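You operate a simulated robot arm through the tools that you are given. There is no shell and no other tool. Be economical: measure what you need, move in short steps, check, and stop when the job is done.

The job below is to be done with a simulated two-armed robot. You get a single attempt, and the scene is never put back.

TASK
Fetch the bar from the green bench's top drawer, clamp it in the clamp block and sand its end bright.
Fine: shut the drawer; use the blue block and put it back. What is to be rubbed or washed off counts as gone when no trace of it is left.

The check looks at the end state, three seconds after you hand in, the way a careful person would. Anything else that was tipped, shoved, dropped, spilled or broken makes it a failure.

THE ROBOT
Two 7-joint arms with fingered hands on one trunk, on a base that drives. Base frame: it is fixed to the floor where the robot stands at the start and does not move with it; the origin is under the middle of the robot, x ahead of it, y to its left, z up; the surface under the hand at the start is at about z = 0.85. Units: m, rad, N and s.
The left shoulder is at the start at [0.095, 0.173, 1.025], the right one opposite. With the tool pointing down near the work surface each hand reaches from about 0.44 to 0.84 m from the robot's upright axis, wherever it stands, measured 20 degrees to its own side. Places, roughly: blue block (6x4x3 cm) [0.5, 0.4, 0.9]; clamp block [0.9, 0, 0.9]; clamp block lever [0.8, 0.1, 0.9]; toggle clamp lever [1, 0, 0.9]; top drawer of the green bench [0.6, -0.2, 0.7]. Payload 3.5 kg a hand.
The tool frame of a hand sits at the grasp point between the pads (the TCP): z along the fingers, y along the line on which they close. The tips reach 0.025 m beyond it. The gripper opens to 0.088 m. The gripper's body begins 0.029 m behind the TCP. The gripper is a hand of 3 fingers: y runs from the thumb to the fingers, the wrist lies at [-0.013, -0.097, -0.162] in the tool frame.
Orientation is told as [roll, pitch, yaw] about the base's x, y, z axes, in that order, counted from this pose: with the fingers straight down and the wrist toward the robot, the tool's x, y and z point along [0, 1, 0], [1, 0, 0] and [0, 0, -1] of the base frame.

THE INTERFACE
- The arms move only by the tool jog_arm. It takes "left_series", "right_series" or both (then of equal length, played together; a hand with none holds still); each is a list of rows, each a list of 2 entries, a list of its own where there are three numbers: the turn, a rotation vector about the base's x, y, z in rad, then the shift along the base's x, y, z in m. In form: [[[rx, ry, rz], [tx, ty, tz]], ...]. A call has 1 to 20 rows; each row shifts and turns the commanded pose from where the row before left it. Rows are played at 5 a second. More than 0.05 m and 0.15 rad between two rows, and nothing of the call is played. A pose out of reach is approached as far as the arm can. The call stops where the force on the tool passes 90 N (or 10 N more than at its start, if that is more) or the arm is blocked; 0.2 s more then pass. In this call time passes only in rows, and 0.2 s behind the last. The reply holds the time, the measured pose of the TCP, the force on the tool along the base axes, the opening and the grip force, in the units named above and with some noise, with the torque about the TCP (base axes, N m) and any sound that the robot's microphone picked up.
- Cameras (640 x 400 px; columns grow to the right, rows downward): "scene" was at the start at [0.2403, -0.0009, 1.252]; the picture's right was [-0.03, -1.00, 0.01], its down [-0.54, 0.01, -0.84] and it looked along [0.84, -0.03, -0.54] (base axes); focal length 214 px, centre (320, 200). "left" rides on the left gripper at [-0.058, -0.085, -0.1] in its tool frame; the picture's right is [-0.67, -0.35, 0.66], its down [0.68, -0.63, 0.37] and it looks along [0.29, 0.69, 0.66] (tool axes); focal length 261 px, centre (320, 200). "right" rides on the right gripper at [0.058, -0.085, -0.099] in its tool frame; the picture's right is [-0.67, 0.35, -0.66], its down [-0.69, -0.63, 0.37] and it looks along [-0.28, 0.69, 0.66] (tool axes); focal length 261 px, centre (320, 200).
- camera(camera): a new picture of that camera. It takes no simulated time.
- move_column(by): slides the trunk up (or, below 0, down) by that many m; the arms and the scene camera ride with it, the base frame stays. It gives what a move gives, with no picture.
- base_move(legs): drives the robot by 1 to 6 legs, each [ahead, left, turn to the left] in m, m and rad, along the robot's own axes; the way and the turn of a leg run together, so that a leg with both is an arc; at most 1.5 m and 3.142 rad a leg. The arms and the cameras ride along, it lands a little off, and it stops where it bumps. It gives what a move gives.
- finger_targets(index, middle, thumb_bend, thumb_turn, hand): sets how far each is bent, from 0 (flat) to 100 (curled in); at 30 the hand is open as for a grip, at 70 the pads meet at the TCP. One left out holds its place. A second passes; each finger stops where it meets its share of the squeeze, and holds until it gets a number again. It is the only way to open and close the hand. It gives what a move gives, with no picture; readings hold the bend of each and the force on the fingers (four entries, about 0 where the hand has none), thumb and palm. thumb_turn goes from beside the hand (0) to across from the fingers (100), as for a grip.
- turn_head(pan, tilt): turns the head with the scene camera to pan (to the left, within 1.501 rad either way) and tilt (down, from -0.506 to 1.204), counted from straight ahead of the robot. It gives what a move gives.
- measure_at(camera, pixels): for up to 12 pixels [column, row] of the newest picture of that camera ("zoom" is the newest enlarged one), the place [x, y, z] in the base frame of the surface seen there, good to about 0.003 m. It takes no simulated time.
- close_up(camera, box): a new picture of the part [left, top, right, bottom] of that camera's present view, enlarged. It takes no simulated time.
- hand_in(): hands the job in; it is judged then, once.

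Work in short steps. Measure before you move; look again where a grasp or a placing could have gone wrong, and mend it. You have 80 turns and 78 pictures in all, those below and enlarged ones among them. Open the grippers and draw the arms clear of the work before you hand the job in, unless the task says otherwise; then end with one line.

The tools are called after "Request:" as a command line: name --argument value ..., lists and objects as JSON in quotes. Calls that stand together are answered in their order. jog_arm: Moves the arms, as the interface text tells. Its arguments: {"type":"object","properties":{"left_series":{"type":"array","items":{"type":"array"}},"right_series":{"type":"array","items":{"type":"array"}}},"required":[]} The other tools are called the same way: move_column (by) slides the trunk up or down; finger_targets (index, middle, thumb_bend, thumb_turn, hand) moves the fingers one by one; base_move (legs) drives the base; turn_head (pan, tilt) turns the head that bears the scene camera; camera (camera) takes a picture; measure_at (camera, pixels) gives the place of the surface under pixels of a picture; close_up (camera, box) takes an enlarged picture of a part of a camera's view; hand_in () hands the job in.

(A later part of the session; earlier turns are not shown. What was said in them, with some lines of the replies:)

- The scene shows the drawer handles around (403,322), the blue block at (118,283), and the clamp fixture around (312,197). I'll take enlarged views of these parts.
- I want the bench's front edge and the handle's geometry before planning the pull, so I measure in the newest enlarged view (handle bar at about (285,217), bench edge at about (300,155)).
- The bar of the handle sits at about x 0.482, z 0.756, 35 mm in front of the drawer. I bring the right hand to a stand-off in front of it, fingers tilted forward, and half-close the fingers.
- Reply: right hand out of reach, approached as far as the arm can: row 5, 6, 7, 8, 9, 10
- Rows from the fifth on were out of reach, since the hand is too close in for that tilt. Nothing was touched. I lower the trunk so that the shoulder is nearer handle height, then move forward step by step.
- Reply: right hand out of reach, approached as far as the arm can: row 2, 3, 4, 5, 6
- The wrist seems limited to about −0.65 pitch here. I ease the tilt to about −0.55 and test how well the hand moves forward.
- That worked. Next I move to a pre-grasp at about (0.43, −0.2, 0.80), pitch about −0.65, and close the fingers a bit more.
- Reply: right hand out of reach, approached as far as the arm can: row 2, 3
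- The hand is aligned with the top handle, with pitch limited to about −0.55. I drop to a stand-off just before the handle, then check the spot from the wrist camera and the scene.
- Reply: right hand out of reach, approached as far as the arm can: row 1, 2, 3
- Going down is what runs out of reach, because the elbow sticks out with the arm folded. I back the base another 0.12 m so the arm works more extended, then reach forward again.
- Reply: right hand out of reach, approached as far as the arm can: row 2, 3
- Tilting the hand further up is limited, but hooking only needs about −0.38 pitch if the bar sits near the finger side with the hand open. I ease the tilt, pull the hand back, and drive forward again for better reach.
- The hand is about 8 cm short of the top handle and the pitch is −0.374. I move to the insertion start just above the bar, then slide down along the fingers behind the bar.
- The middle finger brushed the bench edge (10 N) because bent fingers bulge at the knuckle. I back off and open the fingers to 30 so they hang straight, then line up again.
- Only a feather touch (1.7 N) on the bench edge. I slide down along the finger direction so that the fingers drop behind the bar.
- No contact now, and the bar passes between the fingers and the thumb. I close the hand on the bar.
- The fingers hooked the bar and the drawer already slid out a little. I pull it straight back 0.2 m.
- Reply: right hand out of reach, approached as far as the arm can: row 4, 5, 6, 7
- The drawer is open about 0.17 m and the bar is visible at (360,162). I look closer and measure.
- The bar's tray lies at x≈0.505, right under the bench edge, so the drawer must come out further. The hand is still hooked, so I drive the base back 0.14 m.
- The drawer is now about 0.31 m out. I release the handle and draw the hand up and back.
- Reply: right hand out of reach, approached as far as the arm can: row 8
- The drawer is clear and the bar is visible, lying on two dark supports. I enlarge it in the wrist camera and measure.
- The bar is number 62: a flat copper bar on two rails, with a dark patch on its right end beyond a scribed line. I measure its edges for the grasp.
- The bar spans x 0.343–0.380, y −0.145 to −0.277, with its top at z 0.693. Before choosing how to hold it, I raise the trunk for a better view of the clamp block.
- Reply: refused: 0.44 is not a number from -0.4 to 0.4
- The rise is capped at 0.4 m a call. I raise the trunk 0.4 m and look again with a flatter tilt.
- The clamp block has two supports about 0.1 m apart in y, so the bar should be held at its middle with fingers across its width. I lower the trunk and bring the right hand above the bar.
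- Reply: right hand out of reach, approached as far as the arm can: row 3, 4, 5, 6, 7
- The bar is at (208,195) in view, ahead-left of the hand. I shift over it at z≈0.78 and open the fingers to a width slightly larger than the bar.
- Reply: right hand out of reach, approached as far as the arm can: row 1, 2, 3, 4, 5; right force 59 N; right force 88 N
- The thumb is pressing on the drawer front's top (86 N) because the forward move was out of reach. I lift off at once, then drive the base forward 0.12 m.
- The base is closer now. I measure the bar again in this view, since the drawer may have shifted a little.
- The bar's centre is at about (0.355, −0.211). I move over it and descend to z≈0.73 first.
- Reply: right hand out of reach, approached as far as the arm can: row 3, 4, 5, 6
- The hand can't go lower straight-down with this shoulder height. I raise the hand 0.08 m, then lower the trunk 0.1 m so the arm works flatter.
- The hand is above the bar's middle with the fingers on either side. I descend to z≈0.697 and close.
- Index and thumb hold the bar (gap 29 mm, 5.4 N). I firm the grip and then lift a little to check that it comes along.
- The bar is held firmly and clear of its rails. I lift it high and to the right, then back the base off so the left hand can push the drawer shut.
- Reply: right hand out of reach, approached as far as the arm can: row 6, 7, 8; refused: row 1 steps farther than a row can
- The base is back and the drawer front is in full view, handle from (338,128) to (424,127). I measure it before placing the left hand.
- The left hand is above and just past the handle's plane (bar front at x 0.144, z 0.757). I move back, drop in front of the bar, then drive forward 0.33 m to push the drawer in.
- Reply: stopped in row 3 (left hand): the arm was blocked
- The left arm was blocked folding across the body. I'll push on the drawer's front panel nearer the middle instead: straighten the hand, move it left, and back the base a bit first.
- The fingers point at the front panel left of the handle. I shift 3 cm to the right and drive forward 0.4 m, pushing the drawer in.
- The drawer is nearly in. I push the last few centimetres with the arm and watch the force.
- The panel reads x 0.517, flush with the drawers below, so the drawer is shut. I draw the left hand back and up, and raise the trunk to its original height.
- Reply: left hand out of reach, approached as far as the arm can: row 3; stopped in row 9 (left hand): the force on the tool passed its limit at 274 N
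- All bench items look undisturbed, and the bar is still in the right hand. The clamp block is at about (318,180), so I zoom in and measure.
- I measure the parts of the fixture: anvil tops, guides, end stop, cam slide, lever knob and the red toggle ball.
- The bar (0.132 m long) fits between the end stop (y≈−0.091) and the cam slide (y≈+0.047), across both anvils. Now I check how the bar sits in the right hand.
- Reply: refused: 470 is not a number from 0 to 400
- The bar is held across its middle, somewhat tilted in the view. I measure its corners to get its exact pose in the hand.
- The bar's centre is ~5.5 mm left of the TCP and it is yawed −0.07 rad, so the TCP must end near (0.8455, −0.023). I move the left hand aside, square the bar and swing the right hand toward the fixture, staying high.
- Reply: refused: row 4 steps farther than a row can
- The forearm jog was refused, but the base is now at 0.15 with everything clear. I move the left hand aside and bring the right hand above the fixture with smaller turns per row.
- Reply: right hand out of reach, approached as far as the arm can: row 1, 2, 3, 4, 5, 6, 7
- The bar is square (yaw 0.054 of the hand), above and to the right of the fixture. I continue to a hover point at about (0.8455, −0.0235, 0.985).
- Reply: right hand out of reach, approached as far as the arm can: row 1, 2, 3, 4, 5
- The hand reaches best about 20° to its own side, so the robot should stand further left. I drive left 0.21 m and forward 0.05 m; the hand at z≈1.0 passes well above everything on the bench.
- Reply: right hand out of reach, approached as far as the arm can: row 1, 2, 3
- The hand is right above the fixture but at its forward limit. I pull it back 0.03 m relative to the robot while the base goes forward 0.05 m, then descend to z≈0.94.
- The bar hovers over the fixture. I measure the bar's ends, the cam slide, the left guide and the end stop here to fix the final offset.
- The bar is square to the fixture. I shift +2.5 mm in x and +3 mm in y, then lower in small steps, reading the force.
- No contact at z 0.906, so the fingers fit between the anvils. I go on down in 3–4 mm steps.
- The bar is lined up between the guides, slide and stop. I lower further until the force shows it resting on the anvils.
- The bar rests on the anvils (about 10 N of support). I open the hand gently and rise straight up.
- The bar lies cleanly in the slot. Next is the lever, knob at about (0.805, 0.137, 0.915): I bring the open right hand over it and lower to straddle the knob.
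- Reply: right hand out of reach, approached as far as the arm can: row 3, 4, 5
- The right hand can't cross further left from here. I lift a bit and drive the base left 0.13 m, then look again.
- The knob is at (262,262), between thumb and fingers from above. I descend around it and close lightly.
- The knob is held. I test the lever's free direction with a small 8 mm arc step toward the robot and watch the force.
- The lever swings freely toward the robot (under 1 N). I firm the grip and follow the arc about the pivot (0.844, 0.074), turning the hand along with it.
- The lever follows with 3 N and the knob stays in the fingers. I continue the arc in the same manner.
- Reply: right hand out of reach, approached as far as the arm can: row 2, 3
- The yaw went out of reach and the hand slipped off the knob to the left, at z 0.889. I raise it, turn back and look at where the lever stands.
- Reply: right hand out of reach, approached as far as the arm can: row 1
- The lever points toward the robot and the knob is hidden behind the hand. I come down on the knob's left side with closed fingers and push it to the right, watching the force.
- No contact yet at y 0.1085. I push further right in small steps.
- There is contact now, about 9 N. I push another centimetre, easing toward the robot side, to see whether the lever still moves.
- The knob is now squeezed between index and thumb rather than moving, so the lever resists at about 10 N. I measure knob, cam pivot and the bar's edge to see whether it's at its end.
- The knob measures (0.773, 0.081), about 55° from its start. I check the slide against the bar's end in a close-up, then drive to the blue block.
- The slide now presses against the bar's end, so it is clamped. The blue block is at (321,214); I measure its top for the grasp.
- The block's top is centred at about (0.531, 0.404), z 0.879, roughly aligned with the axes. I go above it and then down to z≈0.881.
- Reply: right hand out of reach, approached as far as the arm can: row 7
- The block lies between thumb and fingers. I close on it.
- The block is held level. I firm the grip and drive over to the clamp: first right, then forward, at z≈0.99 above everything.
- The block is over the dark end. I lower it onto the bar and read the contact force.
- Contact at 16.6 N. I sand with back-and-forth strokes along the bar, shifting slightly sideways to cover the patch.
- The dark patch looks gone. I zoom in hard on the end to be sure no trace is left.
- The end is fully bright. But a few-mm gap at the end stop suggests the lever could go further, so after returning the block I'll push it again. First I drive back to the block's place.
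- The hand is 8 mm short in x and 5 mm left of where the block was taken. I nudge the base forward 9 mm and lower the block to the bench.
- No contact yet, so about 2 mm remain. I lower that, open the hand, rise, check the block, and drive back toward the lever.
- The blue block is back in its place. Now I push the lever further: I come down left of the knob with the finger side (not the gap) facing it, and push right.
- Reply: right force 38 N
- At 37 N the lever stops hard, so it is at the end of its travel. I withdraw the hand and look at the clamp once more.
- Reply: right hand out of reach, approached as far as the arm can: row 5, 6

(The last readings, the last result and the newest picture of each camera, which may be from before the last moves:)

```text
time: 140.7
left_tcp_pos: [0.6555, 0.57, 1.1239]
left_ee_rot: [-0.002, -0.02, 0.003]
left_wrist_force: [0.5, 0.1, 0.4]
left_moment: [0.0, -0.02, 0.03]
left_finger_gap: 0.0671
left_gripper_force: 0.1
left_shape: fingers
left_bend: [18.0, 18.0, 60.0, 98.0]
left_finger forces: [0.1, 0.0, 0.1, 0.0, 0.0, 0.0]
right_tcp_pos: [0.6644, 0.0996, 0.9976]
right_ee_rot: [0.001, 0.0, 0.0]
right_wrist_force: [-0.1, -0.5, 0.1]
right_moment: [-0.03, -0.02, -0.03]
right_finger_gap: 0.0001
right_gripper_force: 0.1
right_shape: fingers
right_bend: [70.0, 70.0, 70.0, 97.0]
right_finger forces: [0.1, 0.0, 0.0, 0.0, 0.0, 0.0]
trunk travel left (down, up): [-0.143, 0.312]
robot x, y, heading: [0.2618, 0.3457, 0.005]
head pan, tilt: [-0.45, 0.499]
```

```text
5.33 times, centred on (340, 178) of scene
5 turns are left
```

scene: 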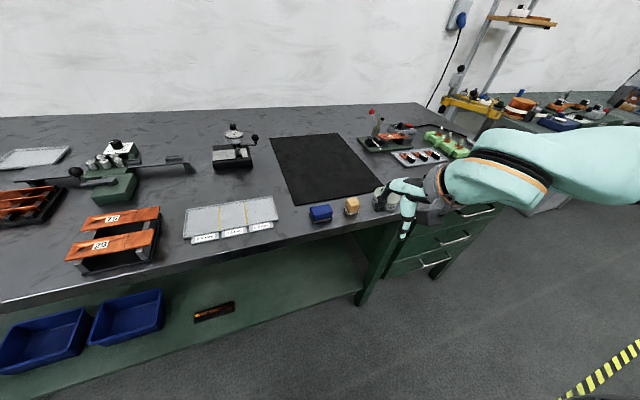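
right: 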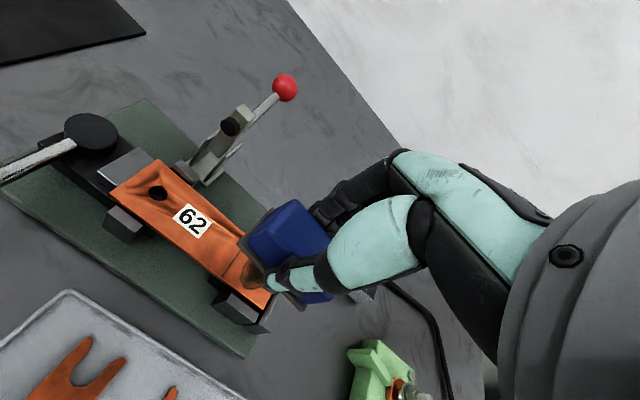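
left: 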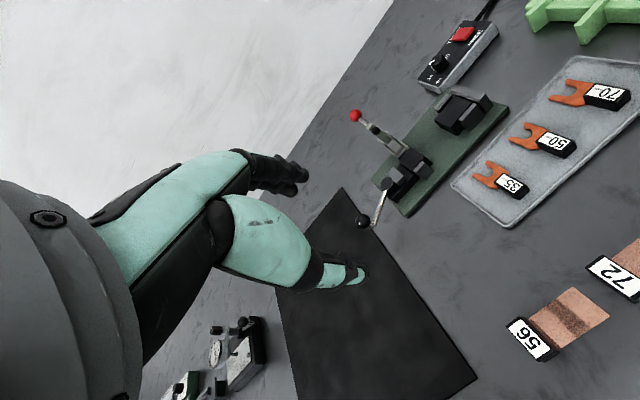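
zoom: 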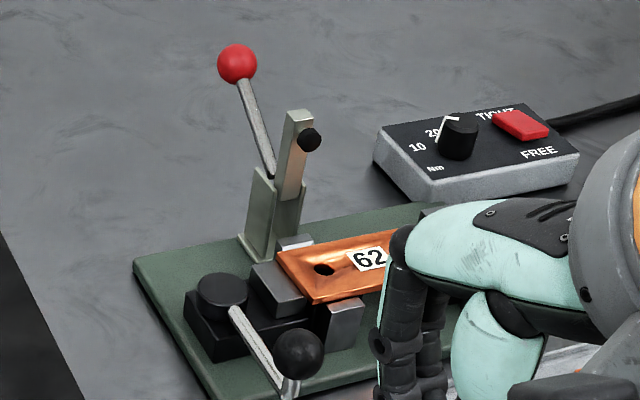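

The slide sits tight against the bar's end and the lever is at its stop. I open both hands, back away from the bench and take a last look.

Request:
base_move --legs '[[-0.35, 0, 0]]'

Request:
finger_targets --hand "right" --index 30 --middle 30 --thumb_bend 30

Request:
finger_targets --hand "left" --index 30 --middle 30 --thumb_bend 30

Request:
camera --camera "scene"

```text
time: 143.0
left_tcp_pos: [0.3042, 0.5694, 1.124]
left_ee_rot: [-0.002, -0.021, 0.01]
left_wrist_force: [0.5, -0.4, -0.5]
left_moment: [0.01, 0.03, 0.04]
left_finger_gap: 0.0671
left_gripper_force: 0.1
left_shape: fingers
left_bend: [18.0, 18.0, 60.0, 98.0]
left_finger forces: [0.0, 0.0, 0.0, 0.1, 0.0, 0.1]
right_tcp_pos: [0.3156, 0.1003, 0.9996]
right_ee_rot: [0.001, -0.001, 0.008]
right_wrist_force: [0.3, -0.3, 0.0]
right_moment: [-0.01, -0.02, 0.0]
right_finger_gap: 0.0001
right_gripper_force: 0.0
right_shape: fingers
right_bend: [70.0, 70.0, 70.0, 97.0]
right_finger forces: [0.1, 0.0, 0.1, 0.1, 0.1, 0.0]
trunk travel left (down, up): [-0.143, 0.312]
robot x, y, heading: [-0.0918, 0.3408, 0.017]
head pan, tilt: [-0.45, 0.499]
```

```text
time: 144.0
left_tcp_pos: [0.3045, 0.5679, 1.1245]
left_ee_rot: [-0.002, -0.02, 0.011]
left_wrist_force: [-1.3, 0.0, -0.6]
left_moment: [0.01, -0.01, -0.01]
left_finger_gap: 0.0675
left_gripper_force: 0.1
left_shape: fingers
left_bend: [18.0, 18.0, 60.0, 98.0]
left_finger forces: [0.0, 0.1, 0.0, 0.0, 0.0, 0.0]
right_tcp_pos: [0.3174, 0.1002, 0.9989]
right_ee_rot: [0.003, -0.002, 0.007]
right_wrist_force: [0.3, 0.5, 0.0]
right_moment: [0.01, -0.01, 0.01]
right_finger_gap: 0.0844
right_gripper_force: 0.0
right_shape: fingers
right_bend: [30.0, 30.0, 30.0, 97.0]
right_finger forces: [0.0, 0.2, 0.1, 0.0, 0.0, 0.0]
trunk travel left (down, up): [-0.143, 0.312]
robot x, y, heading: [-0.0907, 0.3412, 0.013]
head pan, tilt: [-0.45, 0.499]
```

```text
time: 145.0
left_tcp_pos: [0.3029, 0.5687, 1.1241]
left_ee_rot: [-0.002, -0.021, 0.011]
left_wrist_force: [0.1, 0.4, -0.4]
left_moment: [0.01, 0.01, 0.0]
left_finger_gap: 0.0844
left_gripper_force: 0.0
left_shape: fingers
left_bend: [30.0, 30.0, 30.0, 98.0]
left_finger forces: [0.0, 0.1, 0.0, 0.1, 0.1, 0.0]
right_tcp_pos: [0.3153, 0.1, 1.0002]
right_ee_rot: [0.002, -0.002, 0.006]
right_wrist_force: [-0.7, 0.2, 0.2]
right_moment: [0.03, -0.01, 0.0]
right_finger_gap: 0.0844
right_gripper_force: 0.0
right_shape: fingers
right_bend: [30.0, 30.0, 30.0, 97.0]
right_finger forces: [0.0, 0.0, 0.1, 0.1, 0.0, 0.1]
trunk travel left (down, up): [-0.143, 0.312]
robot x, y, heading: [-0.0902, 0.3429, 0.011]
head pan, tilt: [-0.45, 0.499]
```

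```text
1 pictures are left
4 turns are left
```

scene: 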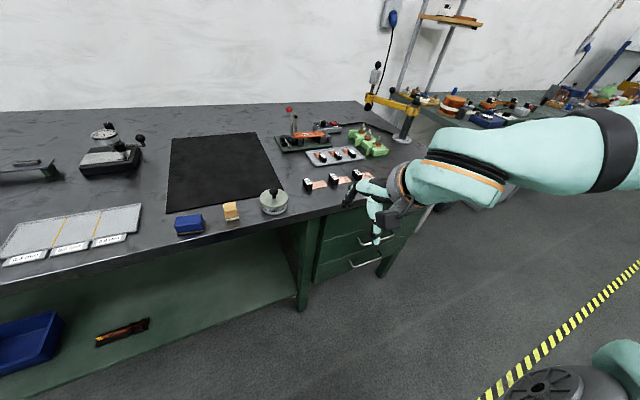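

Everything looks in order: the bar is in the clamp, the block is in place and the hands are clear. I measure the drawer front once more.

Request:
measure_at --camera "scene" --pixels '[[330, 228], [335, 265], [190, 219], [350, 225], [312, 133]]'

```text
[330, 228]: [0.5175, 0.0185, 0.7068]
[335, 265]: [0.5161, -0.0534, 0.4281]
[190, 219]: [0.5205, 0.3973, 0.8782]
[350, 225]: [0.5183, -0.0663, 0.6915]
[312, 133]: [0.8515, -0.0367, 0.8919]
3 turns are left
```

The drawer front (x 0.518) is flush with the ones below, and both the bar and the block are in place. I hand in.

Request:
hand_in

```text
The job is handed in.
```

I handed the job in: bar 62 is in the clamp block with its lever at the end of its travel, though there is a gap of a few millimetres at the end stop. Its end is sanded bright with no trace left in the close-up. The drawer is shut, and the blue block is back within a few millimetres of its original spot.
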